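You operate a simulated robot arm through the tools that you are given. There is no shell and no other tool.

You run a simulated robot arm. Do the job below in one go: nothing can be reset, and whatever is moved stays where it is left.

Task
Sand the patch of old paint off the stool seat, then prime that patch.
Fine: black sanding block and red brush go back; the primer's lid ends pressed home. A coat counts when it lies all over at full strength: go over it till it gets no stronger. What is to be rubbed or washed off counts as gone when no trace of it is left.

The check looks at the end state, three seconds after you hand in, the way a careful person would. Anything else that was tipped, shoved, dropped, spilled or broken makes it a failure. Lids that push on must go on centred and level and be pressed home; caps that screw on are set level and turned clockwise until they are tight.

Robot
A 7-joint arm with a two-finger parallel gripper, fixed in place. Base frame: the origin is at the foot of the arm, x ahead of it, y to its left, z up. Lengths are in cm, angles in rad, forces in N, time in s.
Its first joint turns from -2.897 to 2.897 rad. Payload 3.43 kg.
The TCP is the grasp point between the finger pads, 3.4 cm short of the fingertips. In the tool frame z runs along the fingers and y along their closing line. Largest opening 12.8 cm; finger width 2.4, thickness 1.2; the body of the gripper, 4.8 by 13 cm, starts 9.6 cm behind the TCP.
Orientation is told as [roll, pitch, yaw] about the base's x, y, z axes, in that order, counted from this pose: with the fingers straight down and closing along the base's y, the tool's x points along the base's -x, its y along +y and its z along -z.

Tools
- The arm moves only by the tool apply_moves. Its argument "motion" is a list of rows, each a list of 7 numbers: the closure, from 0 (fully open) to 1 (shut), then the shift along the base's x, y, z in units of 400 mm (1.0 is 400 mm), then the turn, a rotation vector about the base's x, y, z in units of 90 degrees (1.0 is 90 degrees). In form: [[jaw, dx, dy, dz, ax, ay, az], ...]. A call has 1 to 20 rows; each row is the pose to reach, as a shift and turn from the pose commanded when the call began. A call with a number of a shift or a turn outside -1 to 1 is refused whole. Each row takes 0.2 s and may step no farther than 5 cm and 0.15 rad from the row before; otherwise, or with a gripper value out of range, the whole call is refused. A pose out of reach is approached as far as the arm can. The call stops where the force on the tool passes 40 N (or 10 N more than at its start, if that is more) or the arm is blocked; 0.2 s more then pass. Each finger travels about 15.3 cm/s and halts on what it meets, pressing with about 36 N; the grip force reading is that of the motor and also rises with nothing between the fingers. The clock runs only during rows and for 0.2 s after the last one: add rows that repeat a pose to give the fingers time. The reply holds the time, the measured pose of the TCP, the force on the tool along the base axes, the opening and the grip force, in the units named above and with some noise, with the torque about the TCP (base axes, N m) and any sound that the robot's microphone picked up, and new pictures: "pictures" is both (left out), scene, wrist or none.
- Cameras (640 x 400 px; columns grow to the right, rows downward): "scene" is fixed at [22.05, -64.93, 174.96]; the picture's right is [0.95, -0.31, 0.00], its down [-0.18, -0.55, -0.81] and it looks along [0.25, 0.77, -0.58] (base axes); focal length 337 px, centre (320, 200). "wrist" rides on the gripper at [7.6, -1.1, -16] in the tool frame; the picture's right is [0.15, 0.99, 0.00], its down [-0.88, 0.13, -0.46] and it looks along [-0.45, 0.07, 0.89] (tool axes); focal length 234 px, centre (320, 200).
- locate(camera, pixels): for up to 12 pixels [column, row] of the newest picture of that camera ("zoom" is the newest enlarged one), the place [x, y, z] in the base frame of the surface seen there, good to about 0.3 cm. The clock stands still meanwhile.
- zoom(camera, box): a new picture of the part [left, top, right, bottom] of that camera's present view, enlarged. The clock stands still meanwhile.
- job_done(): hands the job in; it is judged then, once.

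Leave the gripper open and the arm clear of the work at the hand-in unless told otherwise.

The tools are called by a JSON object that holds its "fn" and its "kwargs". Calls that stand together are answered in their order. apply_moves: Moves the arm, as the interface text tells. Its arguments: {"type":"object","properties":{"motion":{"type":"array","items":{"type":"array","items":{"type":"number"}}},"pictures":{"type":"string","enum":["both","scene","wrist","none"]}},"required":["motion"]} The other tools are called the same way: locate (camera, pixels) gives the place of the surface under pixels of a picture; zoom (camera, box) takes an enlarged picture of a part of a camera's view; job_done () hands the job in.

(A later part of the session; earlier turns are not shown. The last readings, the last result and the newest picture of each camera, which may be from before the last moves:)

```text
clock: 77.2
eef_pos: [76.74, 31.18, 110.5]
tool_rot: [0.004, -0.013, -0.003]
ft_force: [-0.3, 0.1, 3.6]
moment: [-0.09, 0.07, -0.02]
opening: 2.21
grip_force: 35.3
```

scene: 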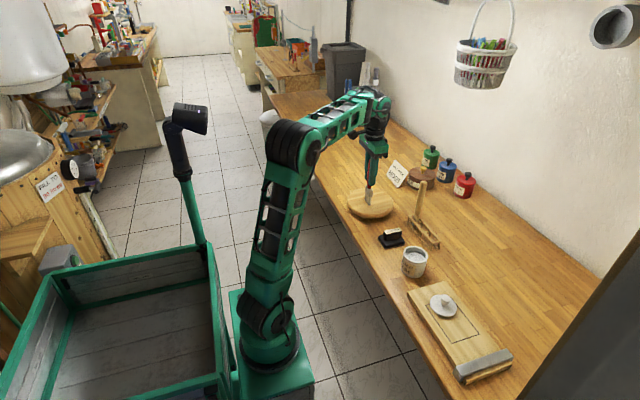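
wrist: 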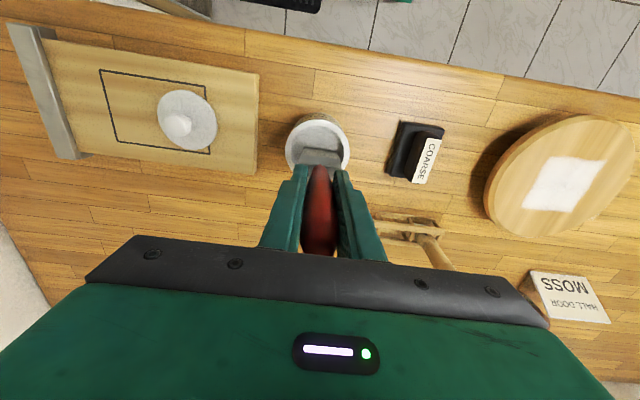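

Light contact at 3.6 N. I press 1 mm more and stroke back along x.

{"fn": "apply_moves", "kwargs": {"motion": [[1, -0.015, 0, -0.002, 0, 0, 0], [1, 0, 0, -0.002, 0, 0, 0], [1, -0.015, 0, -0.002, 0, 0, 0], [1, -0.035, 0, -0.002, 0, 0, 0], [1, -0.055, 0, -0.002, 0, 0, 0], [1, -0.075, 0, -0.002, 0, 0, 0], [1, -0.1, 0, -0.002, 0, 0, 0], [1, -0.125, 0, -0.002, 0, 0, 0], [1, -0.15, 0, -0.002, 0, 0, 0], [1, -0.17, 0, -0.002, 0, 0, 0]], "pictures": "wrist"}}

{"fn": "zoom", "kwargs": {"camera": "scene", "box": [340, 175, 410, 224]}}

```text
clock: 79.4
eef_pos: [69.96, 31.12, 110.49]
tool_rot: [0.004, -0.011, 0.0]
ft_force: [6.6, 0.2, 17.0]
moment: [-0.13, -0.71, 0.02]
opening: 2.21
grip_force: 36.6
```

wrist: 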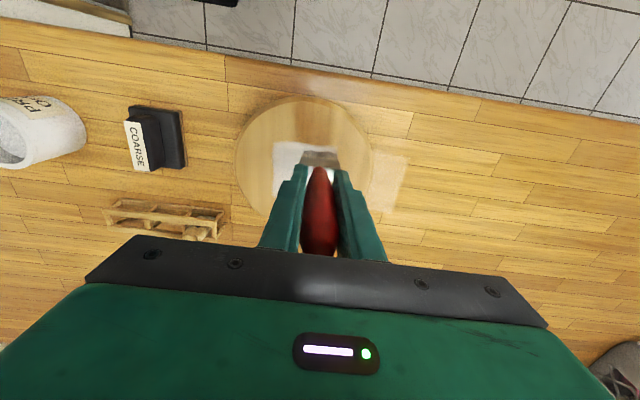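

```text
8.16 times, centred on (375, 200) of scene
```

zoom: 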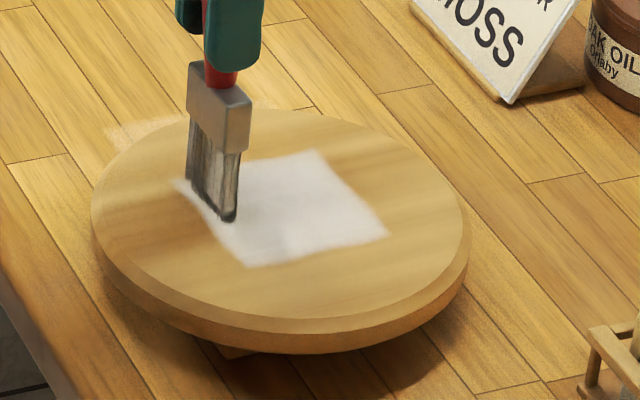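

I dip again for another full coat and will compare pictures.

{"fn": "apply_moves", "kwargs": {"motion": [[1, 0, 0, 0.11, 0, 0, 0], [1, 0, 0, 0.22, 0, 0, 0], [1, 0.01, -0.108, 0.22, 0, 0, 0], [1, 0.02, -0.216, 0.22, 0, 0, 0], [1, 0.03, -0.324, 0.22, 0, 0, 0], [1, 0.04, -0.432, 0.22, 0, 0, 0], [1, 0.05, -0.54, 0.22, 0, 0, 0], [1, 0.06, -0.648, 0.22, 0, 0, 0], [1, 0.07, -0.756, 0.22, 0, 0, 0], [1, 0.0735, -0.864, 0.22, 0, 0, 0], [1, 0.0735, -0.868, 0.22, 0, 0, 0], [1, 0.0735, -0.868, 0.14, 0, 0, 0], [1, 0.0735, -0.868, 0.06, 0, 0, 0], [1, 0.0735, -0.868, 0.022, 0, 0, 0], [1, 0.0735, -0.868, 0.022, 0, 0, 0]], "pictures": "none"}}

{"fn": "zoom", "kwargs": {"camera": "scene", "box": [350, 188, 390, 214]}}

```text
clock: 82.6
eef_pos: [72.89, -3.4, 111.31]
tool_rot: [0.002, -0.013, -0.002]
ft_force: [-0.1, 0.7, -1.3]
moment: [0.02, -0.02, 0.0]
opening: 2.22
grip_force: 36.4
```

```text
15.38 times, centred on (370, 201) of scene
```

zoom: 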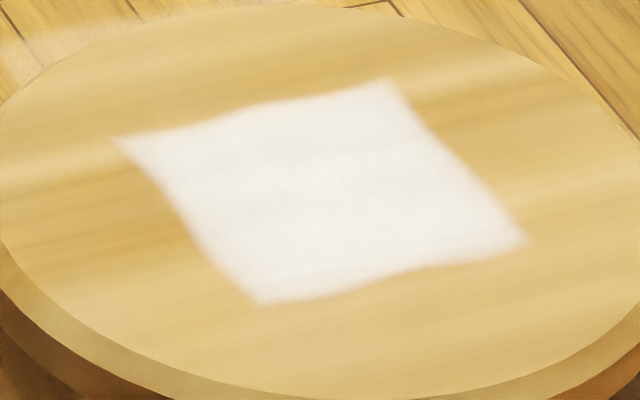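

It's a very even white square. I'll add one more coat for full strength and dip again.

{"fn": "apply_moves", "kwargs": {"motion": [[1, 0.001, -0.004, -0.003, 0, 0, 0], [1, 0.001, -0.004, -0.006, 0, 0, 0], [1, 0.001, -0.004, -0.008, 0, 0, 0]], "pictures": "none"}}

```text
clock: 83.4
eef_pos: [72.9, -3.68, 111.03]
tool_rot: [0.004, -0.014, -0.001]
ft_force: [-1.0, -0.3, 9.2]
moment: [-0.22, 0.12, 0.01]
opening: 2.21
grip_force: 35.7
```

{"fn": "apply_moves", "kwargs": {"motion": [[1, 0, 0, 0.1, 0, 0, 0], [1, 0, 0, 0.2, 0, 0, 0], [1, -0.01, 0.1, 0.2, 0, 0, 0], [1, -0.02, 0.2, 0.2, 0, 0, 0], [1, -0.03, 0.3, 0.2, 0, 0, 0], [1, -0.04, 0.4, 0.2, 0, 0, 0], [1, -0.05, 0.5, 0.2, 0, 0, 0], [1, -0.06, 0.6, 0.2, 0, 0, 0], [1, -0.07, 0.7, 0.2, 0, 0, 0], [1, -0.0725, 0.7545, 0.2, 0, 0, 0], [1, -0.0725, 0.7545, 0.2, 0, 0, 0], [1, -0.0725, 0.7545, 0.1, 0, 0, 0], [1, -0.0725, 0.7545, 0.02, 0, 0, 0], [1, -0.0725, 0.7545, -0.007, 0, 0, 0], [1, -0.0725, 0.7545, -0.01, 0, 0, 0]], "pictures": "none"}}

```text
clock: 86.6
eef_pos: [70.14, 26.6, 110.6]
tool_rot: [0.001, -0.012, 0.001]
ft_force: [-0.2, 0.0, -1.8]
moment: [-0.01, -0.04, 0.03]
opening: 2.22
grip_force: 36.2
```

{"fn": "apply_moves", "kwargs": {"motion": [[1, 0, 0, -0.002, 0, 0, 0], [1, 0, 0, -0.004, 0, 0, 0]], "pictures": "none"}}

```text
clock: 87.2
eef_pos: [69.97, 26.59, 110.65]
tool_rot: [0.004, -0.014, -0.002]
ft_force: [0.7, 2.0, 9.4]
moment: [0.08, -0.16, 0.02]
opening: 2.19
grip_force: 36.0
```

Contact at 9.4 N. I stroke 70→77 along this lane.

{"fn": "apply_moves", "kwargs": {"motion": [[1, 0.025, 0, 0, 0, 0, 0], [1, 0.05, 0, 0, 0, 0, 0], [1, 0.075, 0, 0, 0, 0, 0], [1, 0.1, 0, 0, 0, 0, 0], [1, 0.125, 0, 0, 0, 0, 0], [1, 0.15, 0, 0, 0, 0, 0], [1, 0.175, 0, 0, 0, 0, 0]], "pictures": "none"}}

```text
clock: 88.8
eef_pos: [77.19, 26.59, 110.46]
tool_rot: [0.001, -0.012, 0.0]
ft_force: [-7.4, -0.3, 15.8]
moment: [-0.13, 0.75, -0.03]
opening: 2.21
grip_force: 36.5
```

Now another dip for the upper lane.

{"fn": "apply_moves", "kwargs": {"motion": [[1, 0, 0, 0.11, 0, 0, 0], [1, 0, 0, 0.22, 0, 0, 0], [1, -0.013, -0.1, 0.22, 0, 0, 0], [1, -0.026, -0.2, 0.22, 0, 0, 0], [1, -0.039, -0.3, 0.22, 0, 0, 0], [1, -0.052, -0.4, 0.22, 0, 0, 0], [1, -0.065, -0.5, 0.22, 0, 0, 0], [1, -0.078, -0.6, 0.22, 0, 0, 0], [1, -0.091, -0.7, 0.22, 0, 0, 0], [1, -0.107, -0.755, 0.22, 0, 0, 0], [1, -0.107, -0.755, 0.22, 0, 0, 0], [1, -0.107, -0.755, 0.14, 0, 0, 0], [1, -0.107, -0.755, 0.06, 0, 0, 0], [1, -0.107, -0.755, 0.022, 0, 0, 0], [1, -0.107, -0.755, 0.022, 0, 0, 0]], "pictures": "none"}}

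{"fn": "zoom", "kwargs": {"camera": "scene", "box": [350, 188, 390, 214]}}

```text
clock: 92.0
eef_pos: [72.84, -3.58, 111.2]
tool_rot: [0.002, -0.012, 0.001]
ft_force: [-0.1, 0.6, -0.3]
moment: [0.04, 0.01, 0.01]
opening: 2.2
grip_force: 36.2
```

```text
15.38 times, centred on (370, 201) of scene
```

zoom: 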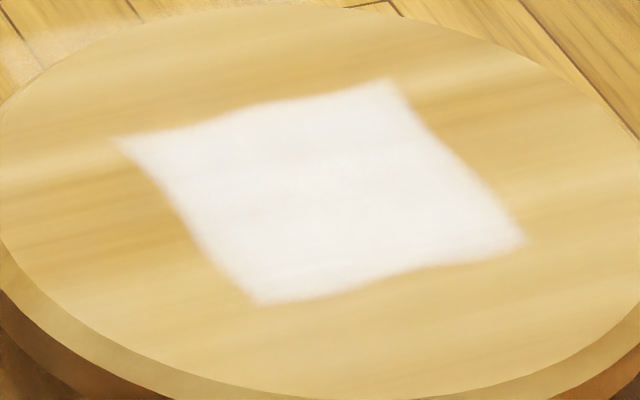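

The picture is practically unchanged, so the lower lane is at full strength. I do the same once more for the upper lane.

{"fn": "apply_moves", "kwargs": {"motion": [[1, 0.001, 0, -0.002, 0, 0, 0], [1, 0.001, 0, -0.004, 0, 0, 0], [1, 0.001, 0, -0.006, 0, 0, 0]], "pictures": "none"}}

```text
clock: 92.8
eef_pos: [72.83, -3.62, 111.08]
tool_rot: [0.003, -0.011, 0.0]
ft_force: [0.5, 0.1, 1.5]
moment: [-0.02, -0.05, -0.01]
opening: 2.22
grip_force: 35.9
```

{"fn": "apply_moves", "kwargs": {"motion": [[1, 0, 0, -0.002, 0, 0, 0], [1, 0, 0, -0.003, 0, 0, 0]], "pictures": "none"}}

```text
clock: 93.4
eef_pos: [72.76, -3.7, 111.08]
tool_rot: [0.001, -0.013, -0.001]
ft_force: [1.2, 1.6, 15.7]
moment: [0.02, -0.08, 0.02]
opening: 2.22
grip_force: 35.8
```

Loaded. I carry it to (70, 32).

{"fn": "apply_moves", "kwargs": {"motion": [[1, 0, 0, 0.1, 0, 0, 0], [1, 0, 0, 0.2, 0, 0, 0], [1, -0.01, 0.108, 0.2, 0, 0, 0], [1, -0.02, 0.216, 0.2, 0, 0, 0], [1, -0.03, 0.324, 0.2, 0, 0, 0], [1, -0.04, 0.432, 0.2, 0, 0, 0], [1, -0.05, 0.54, 0.2, 0, 0, 0], [1, -0.06, 0.648, 0.2, 0, 0, 0], [1, -0.065, 0.756, 0.2, 0, 0, 0], [1, -0.069, 0.864, 0.2, 0, 0, 0], [1, -0.069, 0.8925, 0.2, 0, 0, 0], [1, -0.069, 0.8925, 0.1, 0, 0, 0], [1, -0.069, 0.8925, 0.02, 0, 0, 0], [1, -0.069, 0.8925, -0.008, 0, 0, 0], [1, -0.069, 0.8925, -0.012, 0, 0, 0]], "pictures": "none"}}

```text
clock: 96.6
eef_pos: [70.12, 32.09, 110.51]
tool_rot: [0.003, -0.013, -0.002]
ft_force: [-0.4, -0.3, 2.8]
moment: [-0.11, 0.05, -0.04]
opening: 2.22
grip_force: 36.3
```

Touching (2.8 N). I press a touch more and stroke 70→77.

{"fn": "apply_moves", "kwargs": {"motion": [[1, -0.005, 0, -0.002, 0, 0, 0], [1, 0.02, 0, -0.002, 0, 0, 0], [1, 0.045, 0, -0.002, 0, 0, 0], [1, 0.07, 0, -0.002, 0, 0, 0], [1, 0.095, 0, -0.002, 0, 0, 0], [1, 0.12, 0, -0.002, 0, 0, 0], [1, 0.145, 0, -0.002, 0, 0, 0], [1, 0.17, 0, -0.002, 0, 0, 0], [1, 0.17, 0, 0.05, 0, 0, 0], [1, 0.17, 0, 0.12, 0, 0, 0], [1, 0.17, -0.08, 0.2, 0, 0, 0], [1, 0.17, -0.18, 0.22, 0, 0, 0], [1, 0.17, -0.28, 0.22, 0, 0, 0], [1, 0.17, -0.28, 0.22, 0, 0, 0]], "pictures": "wrist"}}

{"fn": "zoom", "kwargs": {"camera": "scene", "box": [350, 188, 390, 214]}}

{"fn": "zoom", "kwargs": {"camera": "wrist", "box": [340, 40, 500, 180]}}

```text
clock: 99.6
eef_pos: [76.98, 20.57, 119.16]
tool_rot: [0.005, -0.01, 0.0]
ft_force: [-0.6, -0.8, -1.2]
moment: [-0.05, -0.01, 0.0]
opening: 2.22
grip_force: 36.0
```

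wrist: 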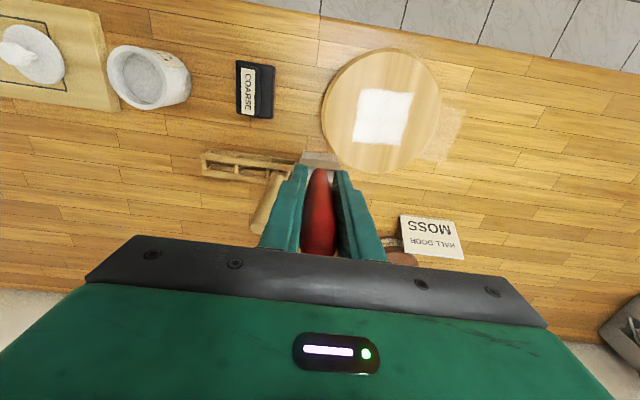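

```text
15.38 times, centred on (370, 201) of scene
```

zoom: 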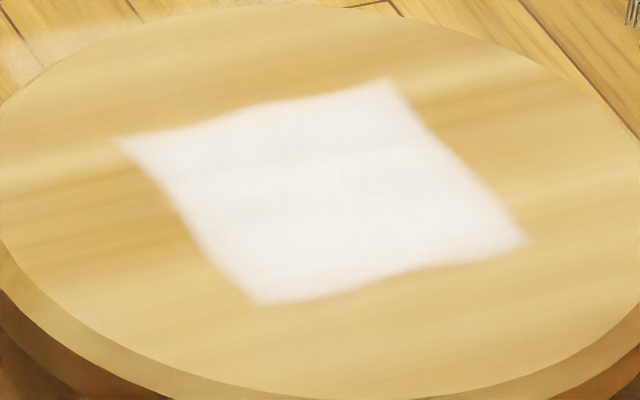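

```text
2.86 times, centred on (420, 110) of wrist
```

zoom: 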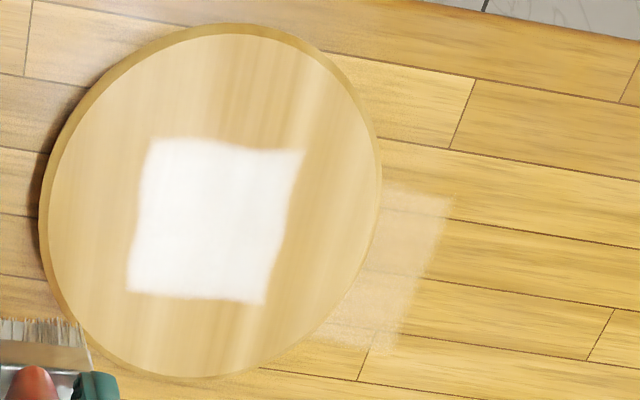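

The coat no longer changes, so it's uniform and at full strength. Now I return the brush: first along y at this height, then along x over its rack slot at (84.9, 4.85).

{"fn": "apply_moves", "kwargs": {"motion": [[1, 0, -0.1, 0.008, 0, 0, 0], [1, 0, -0.2, 0.008, 0, 0, 0], [1, 0, -0.3, 0.008, 0, 0, 0], [1, 0, -0.393, 0.008, 0, 0, 0], [1, 0.1, -0.393, 0.008, 0, 0, 0], [1, 0.1985, -0.393, 0.008, 0, 0, 0], [1, 0.1985, -0.393, 0.008, 0, 0, 0], [1, 0.1985, -0.393, 0.008, 0, 0, 0]], "pictures": "both"}}

{"fn": "zoom", "kwargs": {"camera": "scene", "box": [405, 175, 465, 255]}}

{"fn": "zoom", "kwargs": {"camera": "wrist", "box": [260, 80, 440, 240]}}

```text
clock: 101.4
eef_pos: [84.89, 5.12, 119.65]
tool_rot: [0.004, -0.012, -0.001]
ft_force: [-0.1, 0.9, -1.2]
moment: [-0.01, 0.04, 0.0]
opening: 2.2
grip_force: 35.6
```

scene: 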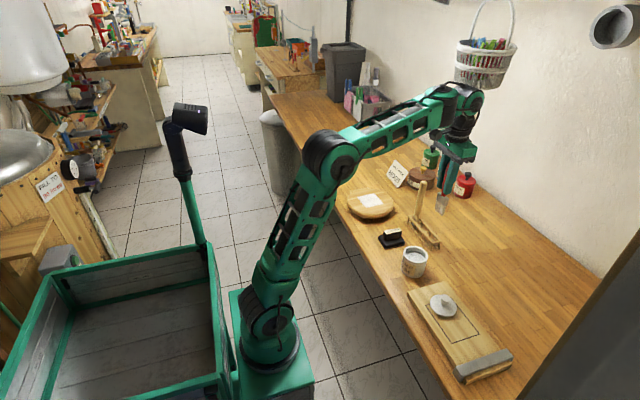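
wrist: 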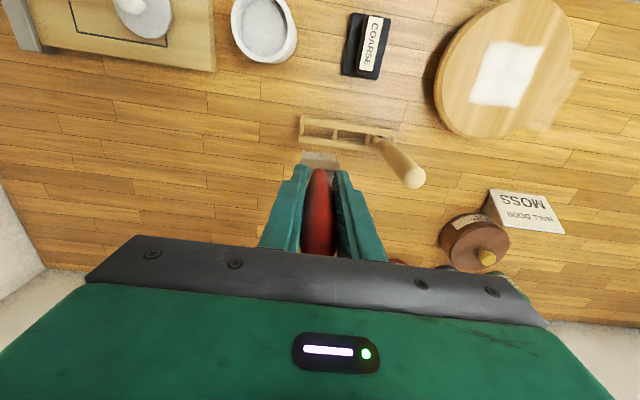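

```text
5.00 times, centred on (435, 215) of scene
```

zoom: 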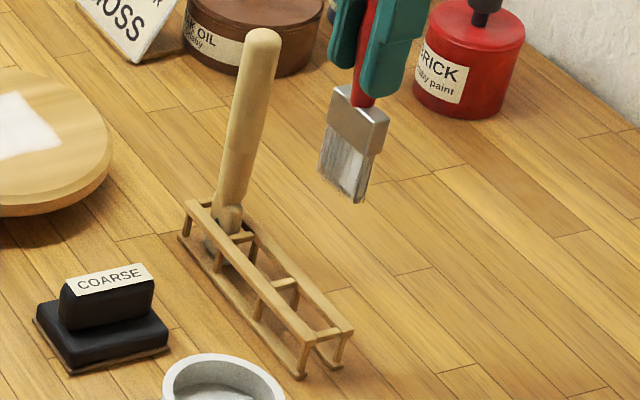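

```text
2.50 times, centred on (350, 160) of wrist
```

zoom: 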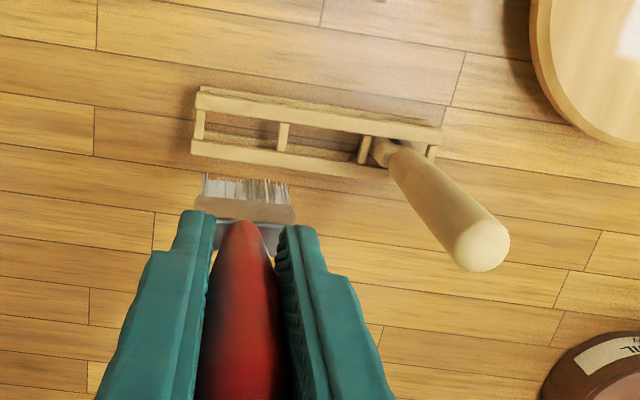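

The brush still hangs straight. I measure the slot geometry and the brush tip.

{"fn": "locate", "kwargs": {"camera": "zoom", "pixels": [[200, 97], [280, 107], [285, 128], [200, 148], [283, 136], [198, 120], [368, 145], [280, 163], [205, 182], [285, 190], [240, 112], [240, 155]]}}

{"fn": "zoom", "kwargs": {"camera": "scene", "box": [405, 175, 465, 255]}}

```text
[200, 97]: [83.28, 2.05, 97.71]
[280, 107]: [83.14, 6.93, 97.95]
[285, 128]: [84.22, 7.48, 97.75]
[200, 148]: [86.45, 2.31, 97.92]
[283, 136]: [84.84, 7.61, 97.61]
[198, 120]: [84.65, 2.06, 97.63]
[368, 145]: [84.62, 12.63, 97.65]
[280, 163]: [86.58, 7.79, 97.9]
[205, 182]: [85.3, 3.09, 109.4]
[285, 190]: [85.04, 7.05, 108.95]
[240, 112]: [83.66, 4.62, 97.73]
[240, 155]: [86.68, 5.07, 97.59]
```

```text
5.00 times, centred on (435, 215) of scene
```

zoom: 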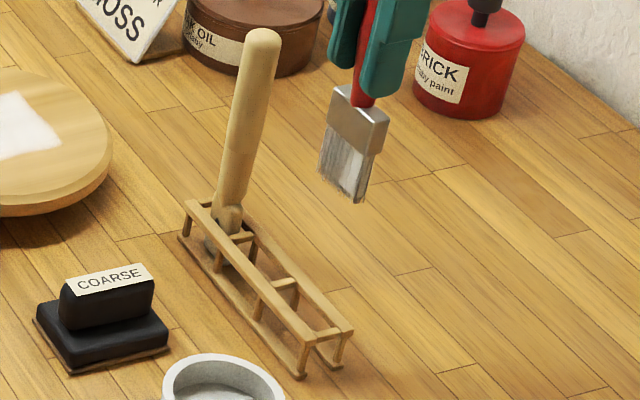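

{"fn": "locate", "kwargs": {"camera": "zoom", "pixels": [[325, 165], [340, 185], [355, 192], [345, 155], [340, 110], [360, 120], [380, 140], [368, 170], [355, 200], [322, 172]]}}

```text
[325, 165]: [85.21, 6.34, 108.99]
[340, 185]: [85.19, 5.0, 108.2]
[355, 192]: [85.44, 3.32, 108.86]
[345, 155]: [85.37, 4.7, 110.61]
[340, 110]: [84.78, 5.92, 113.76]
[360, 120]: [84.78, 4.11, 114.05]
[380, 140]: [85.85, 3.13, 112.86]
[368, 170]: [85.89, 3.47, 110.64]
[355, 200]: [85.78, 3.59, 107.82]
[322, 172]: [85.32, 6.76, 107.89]
```

The lower end of the brush now sits about 0.6 cm further in +x than at pick-up, so I correct by -0.6 in x and -0.27 in y. Then I lower it until the bristles are just above the rails (z≈98).

{"fn": "apply_moves", "kwargs": {"motion": [[1, -0.015, -0.0065, 0, 0, 0, 0], [1, -0.015, -0.0065, -0.08, 0, 0, 0], [1, -0.015, -0.0065, -0.16, 0, 0, 0], [1, -0.015, -0.0065, -0.2, 0, 0, 0], [1, -0.015, -0.0065, -0.22, 0, 0, 0], [1, -0.015, -0.0065, -0.22, 0, 0, 0]], "pictures": "wrist"}}

{"fn": "zoom", "kwargs": {"camera": "scene", "box": [415, 205, 455, 255]}}

{"fn": "zoom", "kwargs": {"camera": "wrist", "box": [260, 80, 440, 240]}}

```text
clock: 102.8
eef_pos: [84.35, 4.84, 110.64]
tool_rot: [0.001, -0.012, 0.001]
ft_force: [0.1, -0.5, -0.8]
moment: [-0.04, -0.01, 0.0]
opening: 2.21
grip_force: 36.1
```

wrist: 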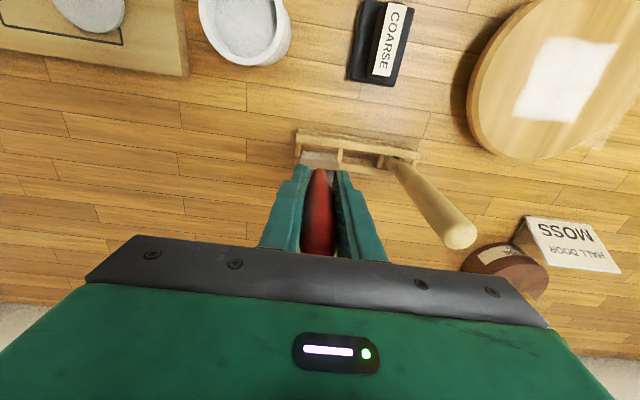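

```text
8.00 times, centred on (435, 230) of scene
```

zoom: 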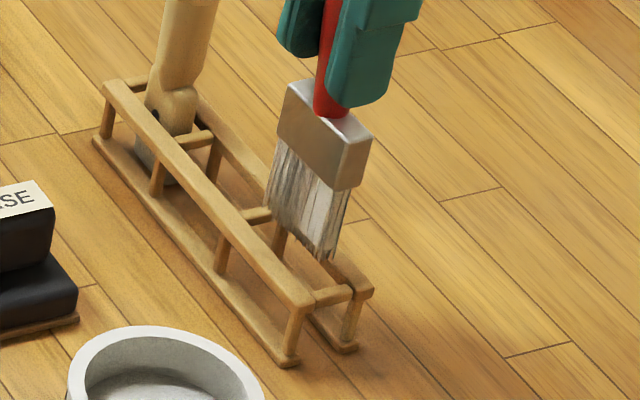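

```text
2.50 times, centred on (350, 160) of wrist
```

zoom: 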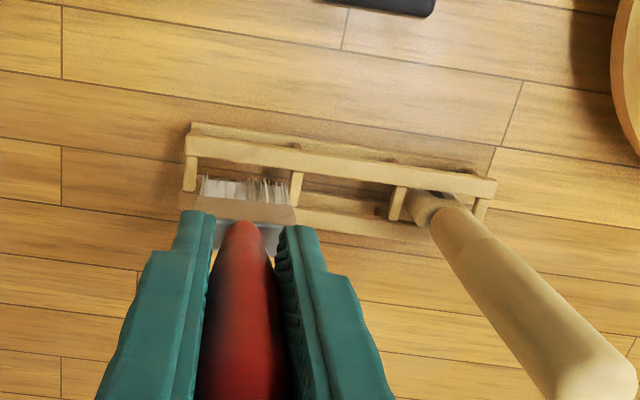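

{"fn": "locate", "kwargs": {"camera": "zoom", "pixels": [[275, 190], [300, 220], [325, 240], [290, 120], [325, 150], [270, 245], [330, 265], [345, 262], [362, 150]]}}

{"fn": "locate", "kwargs": {"camera": "wrist", "pixels": [[303, 152], [319, 154], [332, 156], [320, 144], [296, 140], [341, 155], [320, 165]]}}

```text
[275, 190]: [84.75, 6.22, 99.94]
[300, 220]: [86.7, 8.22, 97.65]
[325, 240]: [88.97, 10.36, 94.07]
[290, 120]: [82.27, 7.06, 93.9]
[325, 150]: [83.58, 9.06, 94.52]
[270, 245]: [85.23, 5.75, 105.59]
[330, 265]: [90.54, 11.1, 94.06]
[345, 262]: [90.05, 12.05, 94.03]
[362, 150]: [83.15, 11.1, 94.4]
```

```text
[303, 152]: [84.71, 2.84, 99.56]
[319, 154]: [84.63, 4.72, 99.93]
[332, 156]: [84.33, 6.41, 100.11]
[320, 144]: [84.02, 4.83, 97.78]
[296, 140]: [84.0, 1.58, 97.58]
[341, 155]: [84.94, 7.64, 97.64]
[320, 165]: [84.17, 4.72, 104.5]
```

The bristles' front face is at x≈84.6 and they span y 2.8–6.5, inside the slot (x≈84–86.4, y≈2–7.5). I lower further in small steps.

{"fn": "apply_moves", "kwargs": {"motion": [[1, 0.004, 0.002, -0.02, 0, 0, 0], [1, 0.004, 0.002, -0.04, 0, 0, 0], [1, 0.004, 0.002, -0.06, 0, 0, 0], [1, 0.004, 0.002, -0.075, 0, 0, 0], [1, 0.004, 0.002, -0.075, 0, 0, 0]], "pictures": "none"}}

{"fn": "zoom", "kwargs": {"camera": "scene", "box": [415, 205, 455, 255]}}

```text
clock: 104.0
eef_pos: [84.43, 4.85, 107.8]
tool_rot: [-0.001, -0.013, 0.0]
ft_force: [0.2, -0.6, -0.7]
moment: [0.0, -0.05, -0.01]
opening: 2.21
grip_force: 36.1
```

```text
8.00 times, centred on (435, 230) of scene
```

zoom: 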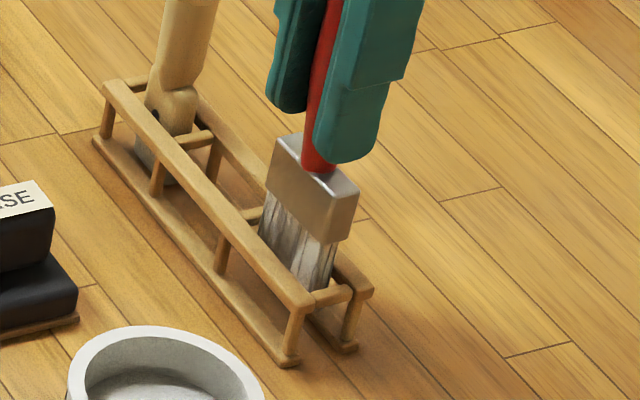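

The bristles are entering the slot with no contact force. I continue down gently until they touch bottom.

{"fn": "apply_moves", "kwargs": {"motion": [[1, 0, 0, -0.01, 0, 0, 0], [1, 0, 0, -0.02, 0, 0, 0], [1, 0, 0, -0.025, 0, 0, 0]], "pictures": "none"}}

```text
clock: 104.8
eef_pos: [84.46, 4.92, 106.66]
tool_rot: [0.002, -0.011, 0.001]
ft_force: [0.0, 0.0, -0.5]
moment: [-0.02, -0.01, -0.03]
opening: 2.21
grip_force: 35.8
```

{"fn": "apply_moves", "kwargs": {"motion": [[1, 0, 0, -0.004, 0, 0, 0], [1, 0, 0, -0.007, 0, 0, 0]], "pictures": "none"}}

{"fn": "zoom", "kwargs": {"camera": "scene", "box": [415, 205, 455, 255]}}

```text
clock: 105.4
eef_pos: [84.46, 4.9, 106.44]
tool_rot: [0.002, -0.012, -0.001]
ft_force: [-0.1, 0.1, -0.5]
moment: [-0.01, 0.0, 0.01]
opening: 2.23
grip_force: 36.5
```

```text
8.00 times, centred on (435, 230) of scene
```

zoom: 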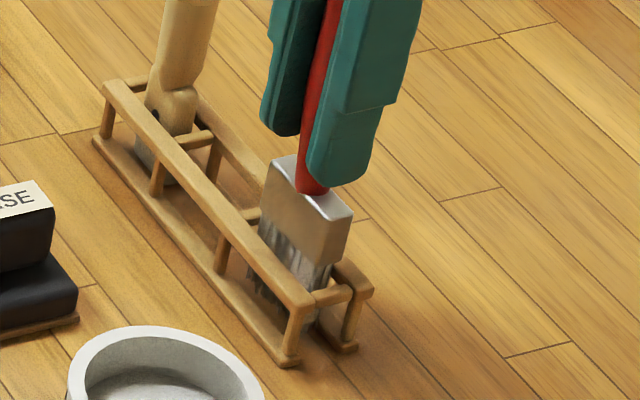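

{"fn": "apply_moves", "kwargs": {"motion": [[1, 0, 0, -0.003, 0, 0, 0], [1, 0, 0, -0.006, 0, 0, 0]], "pictures": "none"}}

```text
clock: 106.0
eef_pos: [84.4, 4.99, 106.31]
tool_rot: [0.003, -0.012, -0.001]
ft_force: [0.7, -0.1, -1.2]
moment: [0.01, 0.0, 0.03]
opening: 2.22
grip_force: 36.0
```

{"fn": "apply_moves", "kwargs": {"motion": [[1, 0, 0, -0.003, 0, 0, 0], [1, 0, 0, -0.006, 0, 0, 0]], "pictures": "none"}}

```text
clock: 106.6
eef_pos: [84.39, 5.0, 106.1]
tool_rot: [0.004, -0.012, 0.0]
ft_force: [-0.1, -0.2, 1.2]
moment: [-0.03, 0.0, 0.02]
opening: 2.21
grip_force: 35.6
```

{"fn": "apply_moves", "kwargs": {"motion": [[1, 0, 0, -0.002, 0, 0, 0], [1, 0, 0, -0.002, 0, 0, 0]], "pictures": "none"}}

{"fn": "zoom", "kwargs": {"camera": "scene", "box": [405, 175, 465, 255]}}

```text
clock: 107.2
eef_pos: [84.34, 5.02, 106.06]
tool_rot: [0.003, -0.013, -0.002]
ft_force: [1.2, -1.0, 13.3]
moment: [-0.29, -0.12, -0.02]
opening: 2.19
grip_force: 35.9
```

```text
5.00 times, centred on (435, 215) of scene
```

zoom: 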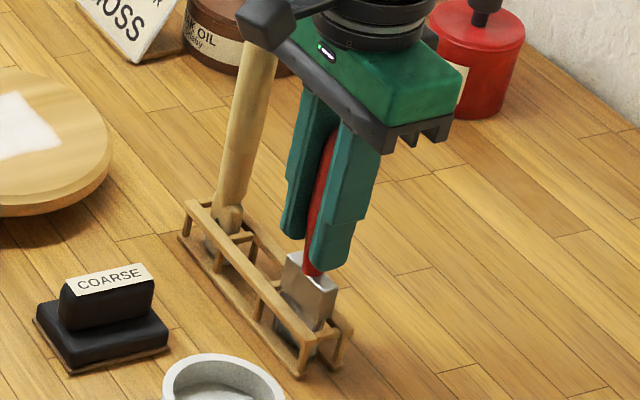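

It rests on the bottom (13 N). I ease the push by 1 mm, then open gradually.

{"fn": "apply_moves", "kwargs": {"motion": [[1, 0, 0, 0.002, 0, 0, 0], [0.82, 0, 0, 0.002, 0, 0, 0], [0.8, 0, 0, 0.002, 0, 0, 0], [0.78, 0, 0, 0.002, 0, 0, 0], [0.74, 0, 0, 0.002, 0, 0, 0], [0.7, 0, 0, 0.002, 0, 0, 0], [0.7, 0, 0, 0.002, 0, 0, 0]], "pictures": "wrist"}}

{"fn": "zoom", "kwargs": {"camera": "scene", "box": [405, 175, 465, 255]}}

```text
clock: 108.8
eef_pos: [84.36, 4.91, 106.13]
tool_rot: [0.0, -0.013, 0.0]
ft_force: [0.1, 0.2, 0.2]
moment: [-0.01, -0.02, 0.01]
opening: 3.81
grip_force: 0.1
```

wrist: 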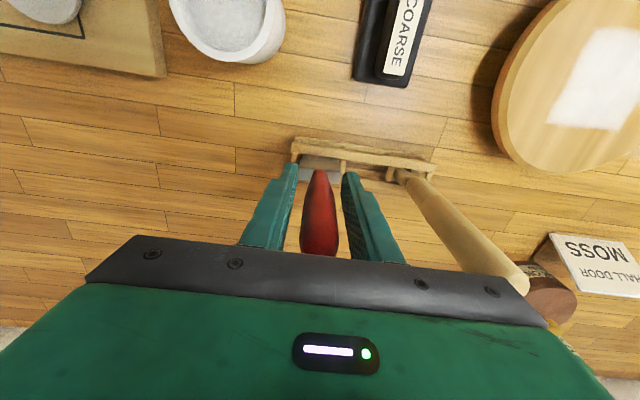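

```text
5.00 times, centred on (435, 215) of scene
```

zoom: 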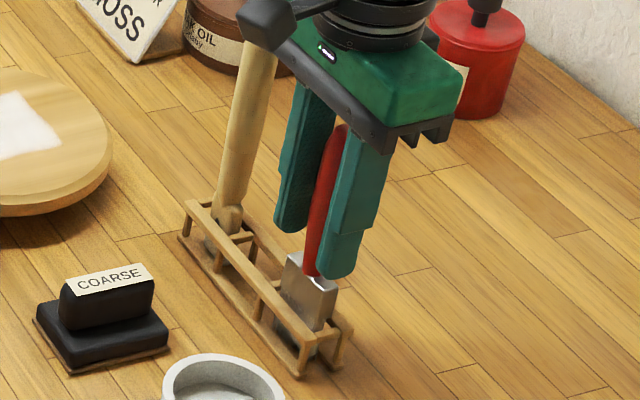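

The brush stands by itself. I open slightly more and rise straight up.

{"fn": "apply_moves", "kwargs": {"motion": [[0.6, 0, 0, 0, 0, 0, 0], [0.6, 0, 0, 0.06, 0, 0, 0], [0.6, 0, 0, 0.14, 0, 0, 0], [0.6, 0, 0, 0.22, 0, 0, 0], [0.6, 0, 0, 0.3, 0, 0, 0], [0.6, 0, 0, 0.38, 0, 0, 0], [0.6, 0, 0, 0.38, 0, 0, 0]], "pictures": "both"}}

{"fn": "zoom", "kwargs": {"camera": "scene", "box": [405, 175, 465, 255]}}

{"fn": "zoom", "kwargs": {"camera": "scene", "box": [395, 240, 525, 390]}}

```text
clock: 110.4
eef_pos: [84.33, 5.1, 121.26]
tool_rot: [0.002, -0.012, -0.002]
ft_force: [-0.5, 0.3, -0.1]
moment: [0.02, 0.05, 0.03]
opening: 5.12
grip_force: 0.0
```

scene: 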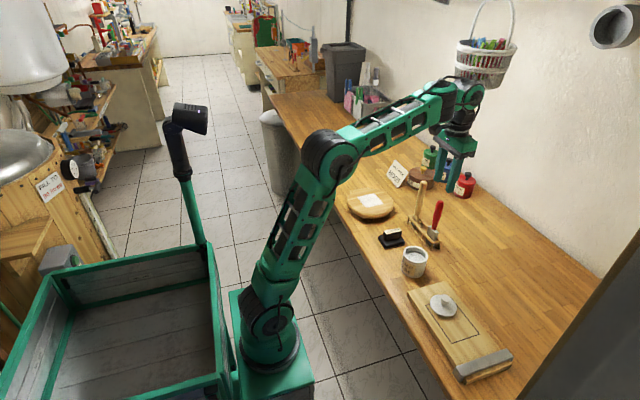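
wrist: 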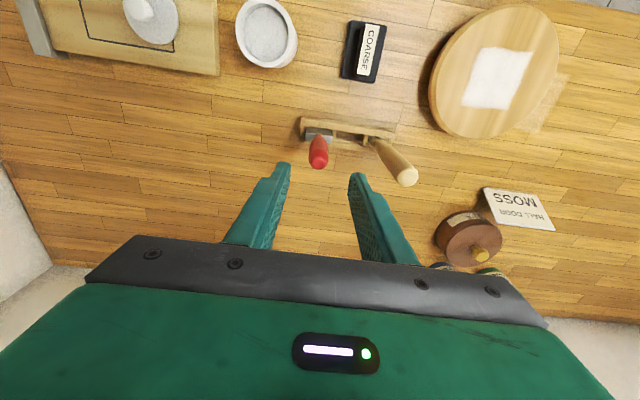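

```text
5.00 times, centred on (435, 215) of scene
```

zoom: 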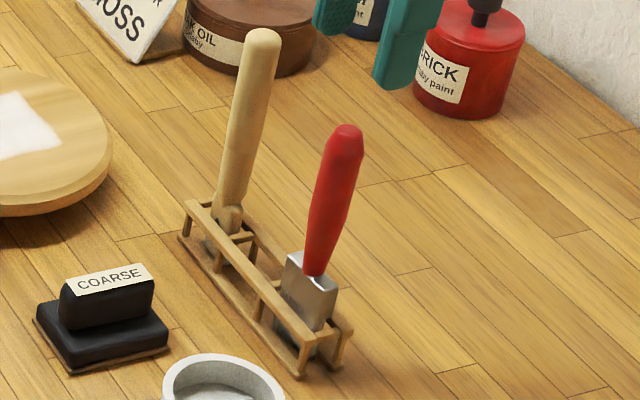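

```text
2.67 times, centred on (460, 315) of scene
```

zoom: 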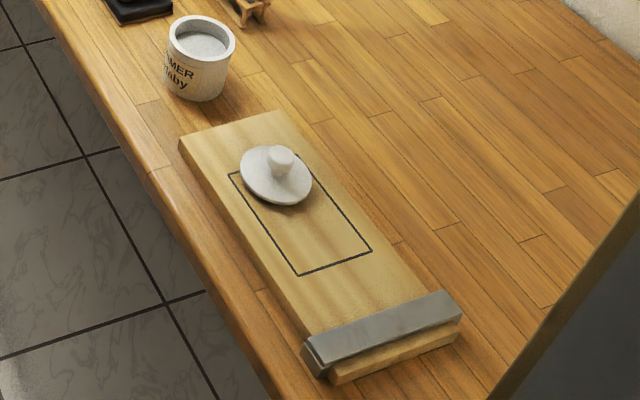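

The brush is back in the rack. Next the lid, near (72.3, -20.3): I move over it for a look.

{"fn": "apply_moves", "kwargs": {"motion": [[0.6, -0.042, -0.09, 0, 0, 0, 0], [0.6, -0.084, -0.18, 0, 0, 0, 0], [0.6, -0.126, -0.27, 0, 0, 0, 0], [0.6, -0.168, -0.36, 0, 0, 0, 0], [0.6, -0.21, -0.45, -0.03, 0, 0, 0], [0.6, -0.252, -0.54, -0.08, 0, 0, 0], [0.6, -0.3, -0.63, -0.13, 0, 0, 0], [0.6, -0.3, -0.63, -0.2, 0, 0, 0], [0.6, -0.3, -0.63, -0.2, 0, 0, 0]], "pictures": "both"}}

{"fn": "zoom", "kwargs": {"camera": "wrist", "box": [240, 80, 440, 220]}}

{"fn": "zoom", "kwargs": {"camera": "scene", "box": [395, 240, 475, 330]}}

```text
clock: 112.4
eef_pos: [72.29, -20.19, 113.52]
tool_rot: [0.002, -0.012, -0.001]
ft_force: [-0.3, -0.4, 0.3]
moment: [-0.01, 0.01, -0.01]
opening: 5.1
grip_force: 0.0
```

scene: 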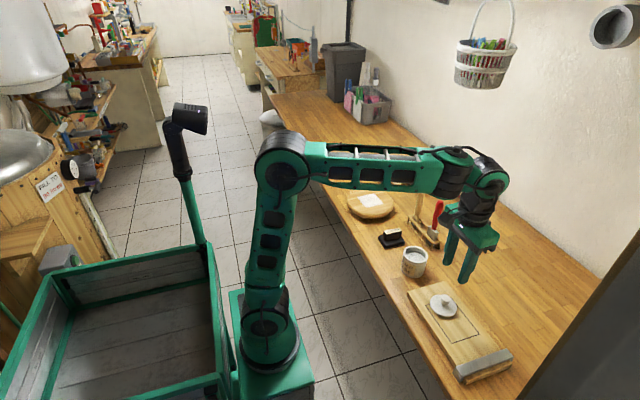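
wrist: 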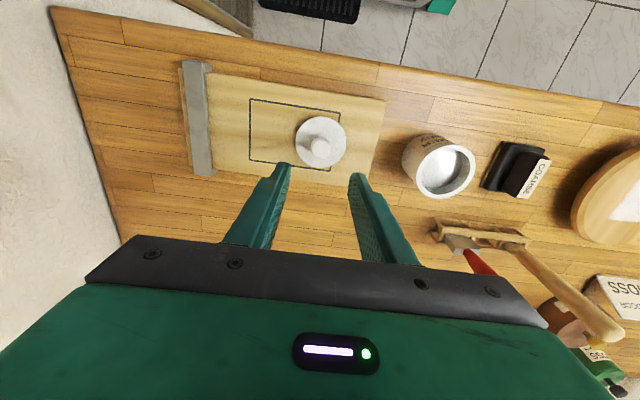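

```text
2.86 times, centred on (340, 150) of wrist
```

zoom: 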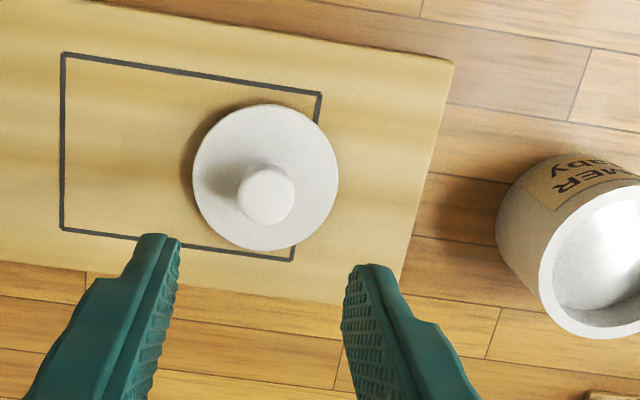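

```text
4.44 times, centred on (435, 285) of scene
```

zoom: 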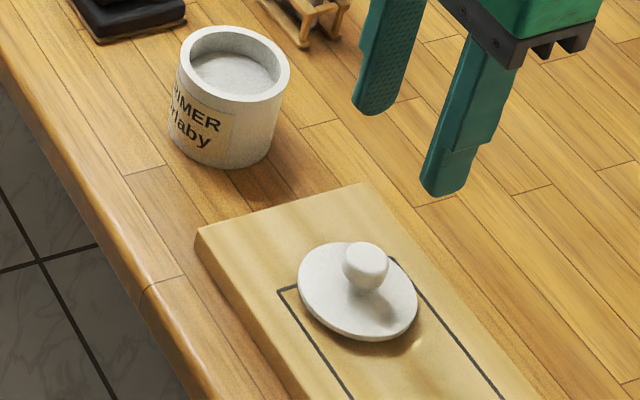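

I see the lid clearly with a small knob. I locate the knob and the lid's rim, plus the pot's rim again.

{"fn": "locate", "kwargs": {"camera": "wrist", "pixels": [[319, 148], [312, 148], [326, 148], [318, 142], [320, 153], [296, 140], [345, 140], [322, 118], [320, 166], [305, 122], [338, 122], [300, 158]]}}

{"fn": "locate", "kwargs": {"camera": "wrist", "pixels": [[428, 168], [474, 168], [446, 146], [446, 195], [430, 150], [470, 150], [432, 186], [466, 188], [434, 168], [468, 168]]}}

{"fn": "locate", "kwargs": {"camera": "zoom", "pixels": [[366, 252], [350, 265], [382, 265], [300, 285], [416, 300], [350, 245], [365, 335], [365, 275], [180, 75], [289, 75], [235, 27], [235, 98]]}}

```text
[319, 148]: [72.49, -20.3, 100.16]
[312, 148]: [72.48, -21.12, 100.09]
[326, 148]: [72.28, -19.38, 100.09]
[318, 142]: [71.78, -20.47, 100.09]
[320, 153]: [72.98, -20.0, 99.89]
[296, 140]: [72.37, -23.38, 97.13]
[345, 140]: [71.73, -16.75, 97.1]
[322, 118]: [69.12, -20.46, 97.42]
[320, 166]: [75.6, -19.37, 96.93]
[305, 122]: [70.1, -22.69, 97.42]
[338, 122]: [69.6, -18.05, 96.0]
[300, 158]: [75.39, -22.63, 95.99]
```

```text
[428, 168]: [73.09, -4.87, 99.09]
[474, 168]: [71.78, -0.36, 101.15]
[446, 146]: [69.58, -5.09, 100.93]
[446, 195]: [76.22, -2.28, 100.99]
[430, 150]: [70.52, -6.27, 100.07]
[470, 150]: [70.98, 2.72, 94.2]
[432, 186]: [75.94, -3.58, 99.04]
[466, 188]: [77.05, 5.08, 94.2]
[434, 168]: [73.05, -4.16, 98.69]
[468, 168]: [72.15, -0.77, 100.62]
```

```text
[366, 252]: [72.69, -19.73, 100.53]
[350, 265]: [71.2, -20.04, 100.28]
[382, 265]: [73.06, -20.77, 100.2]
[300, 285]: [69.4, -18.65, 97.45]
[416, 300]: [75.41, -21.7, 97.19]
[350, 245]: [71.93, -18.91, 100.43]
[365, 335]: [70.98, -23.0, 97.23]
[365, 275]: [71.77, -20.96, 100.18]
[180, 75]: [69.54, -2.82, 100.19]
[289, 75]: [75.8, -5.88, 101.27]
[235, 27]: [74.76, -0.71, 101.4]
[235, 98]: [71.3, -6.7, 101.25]
```

The lid centre is at about (72.35, -20.2), its knob top at z≈100.2 and disc top at 97.3. I go down over the knob, stopping a bit above first.

{"fn": "apply_moves", "kwargs": {"motion": [[0.6, 0.002, -0.001, -0.08, 0, 0, 0], [0.6, 0.003, -0.001, -0.16, 0, 0, 0], [0.6, 0.003, -0.001, -0.24, 0, 0, 0], [0.6, 0.003, -0.001, -0.26, 0, 0, 0], [0.6, 0.003, -0.001, -0.26, 0, 0, 0]], "pictures": "wrist"}}

{"fn": "locate", "kwargs": {"camera": "wrist", "pixels": [[320, 182], [308, 180], [332, 180], [318, 170], [320, 195]]}}

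{"fn": "zoom", "kwargs": {"camera": "wrist", "box": [240, 100, 400, 240]}}

```text
clock: 113.6
eef_pos: [72.3, -20.39, 102.9]
tool_rot: [0.003, -0.012, -0.001]
ft_force: [0.1, 0.2, -0.1]
moment: [-0.01, -0.02, 0.0]
opening: 5.1
grip_force: 0.1
```

wrist: 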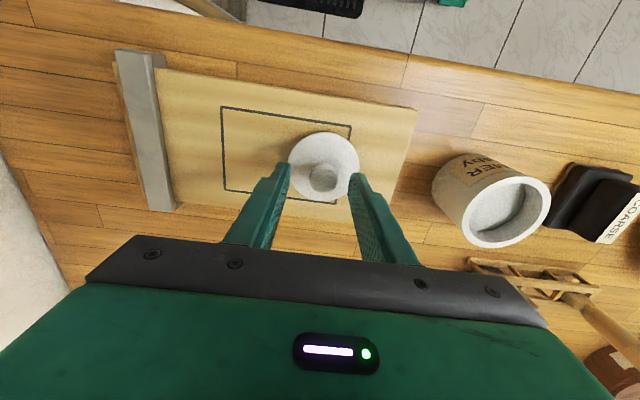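

```text
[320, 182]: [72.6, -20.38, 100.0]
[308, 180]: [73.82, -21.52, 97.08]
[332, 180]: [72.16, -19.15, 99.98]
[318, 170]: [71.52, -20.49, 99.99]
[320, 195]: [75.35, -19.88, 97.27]
```

```text
2.86 times, centred on (320, 170) of wrist
```

zoom: 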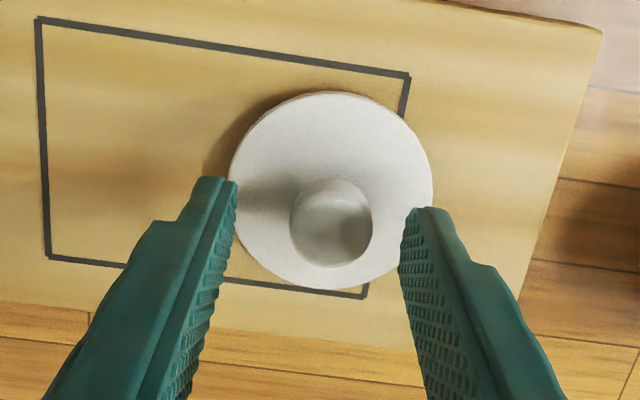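

The knob centre is at about (72.4, -20.15). I shift +0.2 in y, go down to TCP z≈101.2 and close.

{"fn": "apply_moves", "kwargs": {"motion": [[0.6, 0.002, 0.005, -0.015, 0, 0, 0], [0.6, 0.003, 0.005, -0.03, 0, 0, 0], [0.6, 0.003, 0.005, -0.042, 0, 0, 0], [0.6, 0.003, 0.005, -0.042, 0, 0, 0]], "pictures": "wrist"}}

{"fn": "zoom", "kwargs": {"camera": "scene", "box": [415, 270, 475, 330]}}

```text
clock: 114.6
eef_pos: [72.61, -20.31, 101.06]
tool_rot: [0.004, -0.013, -0.002]
ft_force: [0.0, -1.0, 0.0]
moment: [0.01, 0.01, -0.04]
opening: 5.12
grip_force: 0.1
```

wrist: 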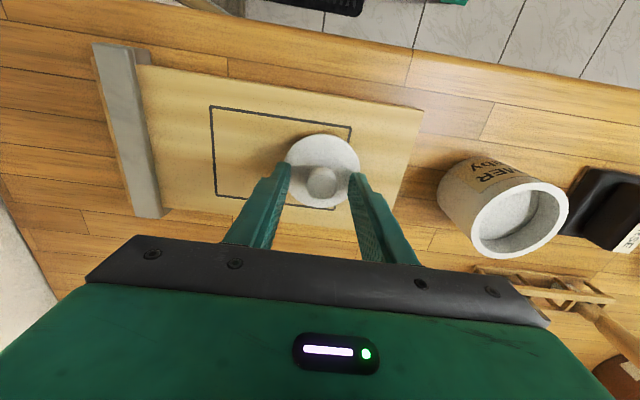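

```text
6.67 times, centred on (445, 300) of scene
```

zoom: 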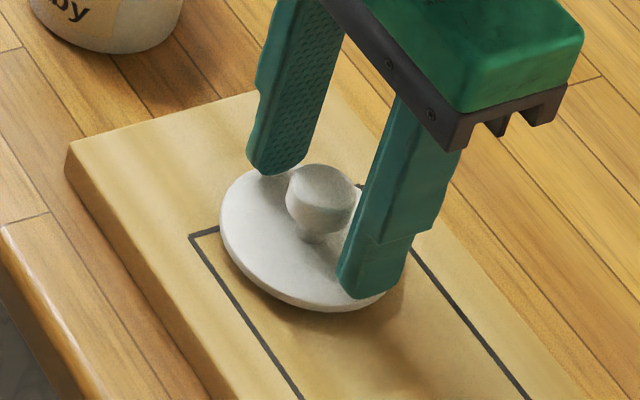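

The knob is between the pads, with the tips just above the disc. I close.

{"fn": "apply_moves", "kwargs": {"motion": [[0.7, 0, 0, 0, 0, 0, 0], [0.78, 0, 0, 0, 0, 0, 0], [0.85, 0, 0, 0, 0, 0, 0], [1, 0, 0, 0, 0, 0, 0], [1, 0, 0, 0, 0, 0, 0]], "pictures": "wrist"}}

{"fn": "zoom", "kwargs": {"camera": "scene", "box": [415, 270, 475, 330]}}

{"fn": "zoom", "kwargs": {"camera": "wrist", "box": [240, 100, 400, 240]}}

```text
clock: 115.8
eef_pos: [72.51, -20.11, 101.13]
tool_rot: [0.003, -0.013, 0.0]
ft_force: [-0.3, -0.1, 0.0]
moment: [-0.03, 0.0, 0.04]
opening: 2.46
grip_force: 36.4
```

wrist: 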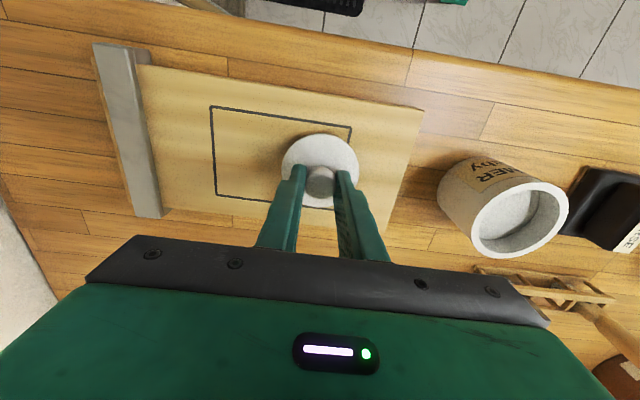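

```text
6.67 times, centred on (445, 300) of scene
```

zoom: 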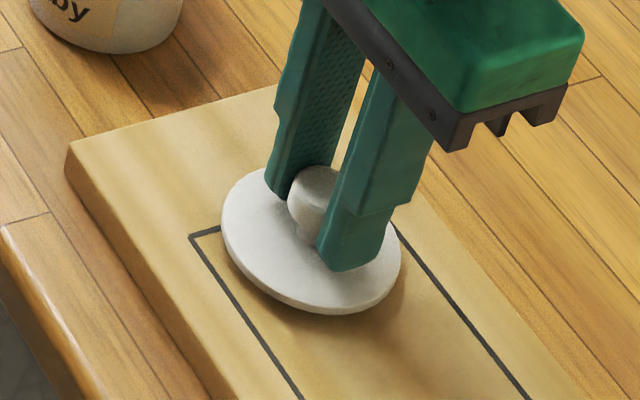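

```text
2.86 times, centred on (320, 170) of wrist
```

zoom: 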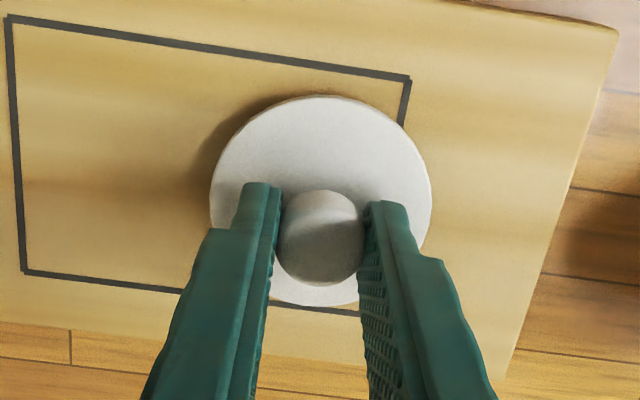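

Gripped at 2.46 cm. I lift it straight up and check that the lid hangs level.

{"fn": "apply_moves", "kwargs": {"motion": [[1, 0, 0, 0.02, 0, 0, 0], [1, 0, 0, 0.06, 0, 0, 0], [1, 0, 0, 0.12, 0, 0, 0], [1, 0, 0, 0.18, 0, 0, 0], [1, 0, 0, 0.22, 0, 0, 0], [1, 0, 0, 0.22, 0, 0, 0]], "pictures": "wrist"}}

{"fn": "zoom", "kwargs": {"camera": "scene", "box": [415, 240, 485, 310]}}

{"fn": "zoom", "kwargs": {"camera": "wrist", "box": [240, 100, 400, 240]}}

```text
clock: 117.2
eef_pos: [72.59, -19.94, 110.12]
tool_rot: [0.003, -0.012, 0.001]
ft_force: [-0.4, 0.0, 0.1]
moment: [-0.02, 0.01, 0.0]
opening: 2.43
grip_force: 35.6
```

wrist: 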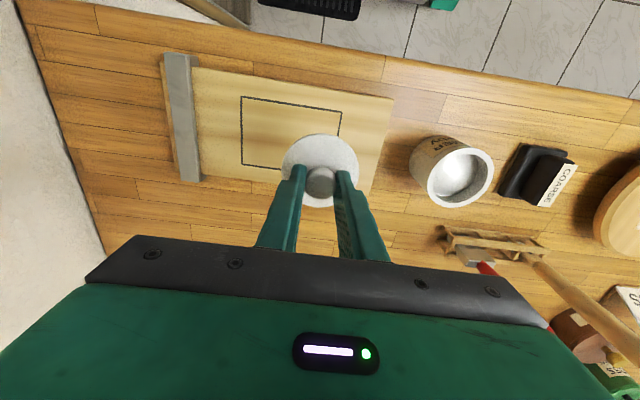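

```text
5.71 times, centred on (450, 275) of scene
```

zoom: 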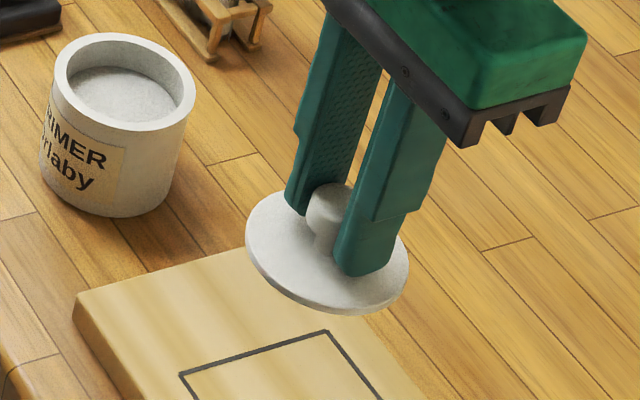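

```text
2.86 times, centred on (320, 170) of wrist
```

zoom: 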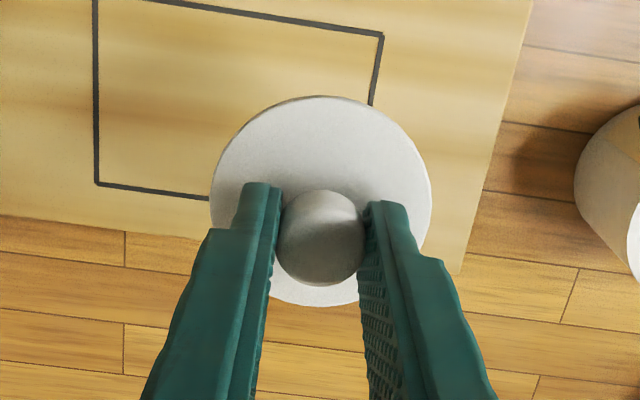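

The lid hangs level and unchanged in the grip. I measure where its disc is relative to the TCP.

{"fn": "locate", "kwargs": {"camera": "wrist", "pixels": [[283, 164], [357, 164], [322, 135], [296, 145], [348, 145], [317, 206], [285, 178], [356, 180], [330, 203], [310, 204], [286, 155], [354, 153]]}}

{"fn": "locate", "kwargs": {"camera": "zoom", "pixels": [[215, 190], [428, 190], [322, 99], [255, 123], [390, 123], [315, 302], [285, 295], [345, 300], [235, 140], [410, 140], [222, 165], [425, 165]]}}

```text
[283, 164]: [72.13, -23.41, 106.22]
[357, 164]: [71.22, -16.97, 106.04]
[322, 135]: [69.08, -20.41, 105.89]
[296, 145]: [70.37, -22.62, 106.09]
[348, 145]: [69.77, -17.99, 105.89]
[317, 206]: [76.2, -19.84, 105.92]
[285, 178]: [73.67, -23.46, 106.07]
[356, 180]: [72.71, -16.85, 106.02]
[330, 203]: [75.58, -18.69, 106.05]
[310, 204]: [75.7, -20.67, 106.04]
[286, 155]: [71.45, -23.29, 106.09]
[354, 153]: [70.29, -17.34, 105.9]
```

```text
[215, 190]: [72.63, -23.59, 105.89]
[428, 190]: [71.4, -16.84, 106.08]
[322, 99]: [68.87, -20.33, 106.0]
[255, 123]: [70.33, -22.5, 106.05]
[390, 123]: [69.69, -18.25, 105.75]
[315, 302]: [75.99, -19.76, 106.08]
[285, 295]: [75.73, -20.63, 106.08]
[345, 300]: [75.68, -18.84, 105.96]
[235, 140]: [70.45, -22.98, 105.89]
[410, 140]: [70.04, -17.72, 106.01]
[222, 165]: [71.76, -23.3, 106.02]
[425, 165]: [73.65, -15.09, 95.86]
```

The lid centre is at about (72.5, -20.15), practically under the TCP, with radius ~3.5. Now I measure the pot rim more finely from this view.

{"fn": "zoom", "kwargs": {"camera": "wrist", "box": [400, 120, 510, 220]}}

```text
4.00 times, centred on (455, 170) of wrist
```

zoom: 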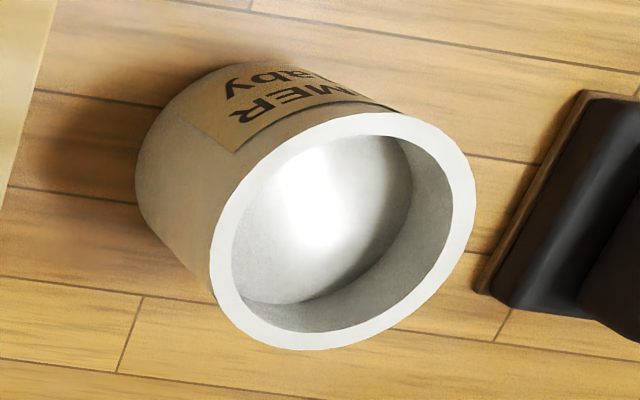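

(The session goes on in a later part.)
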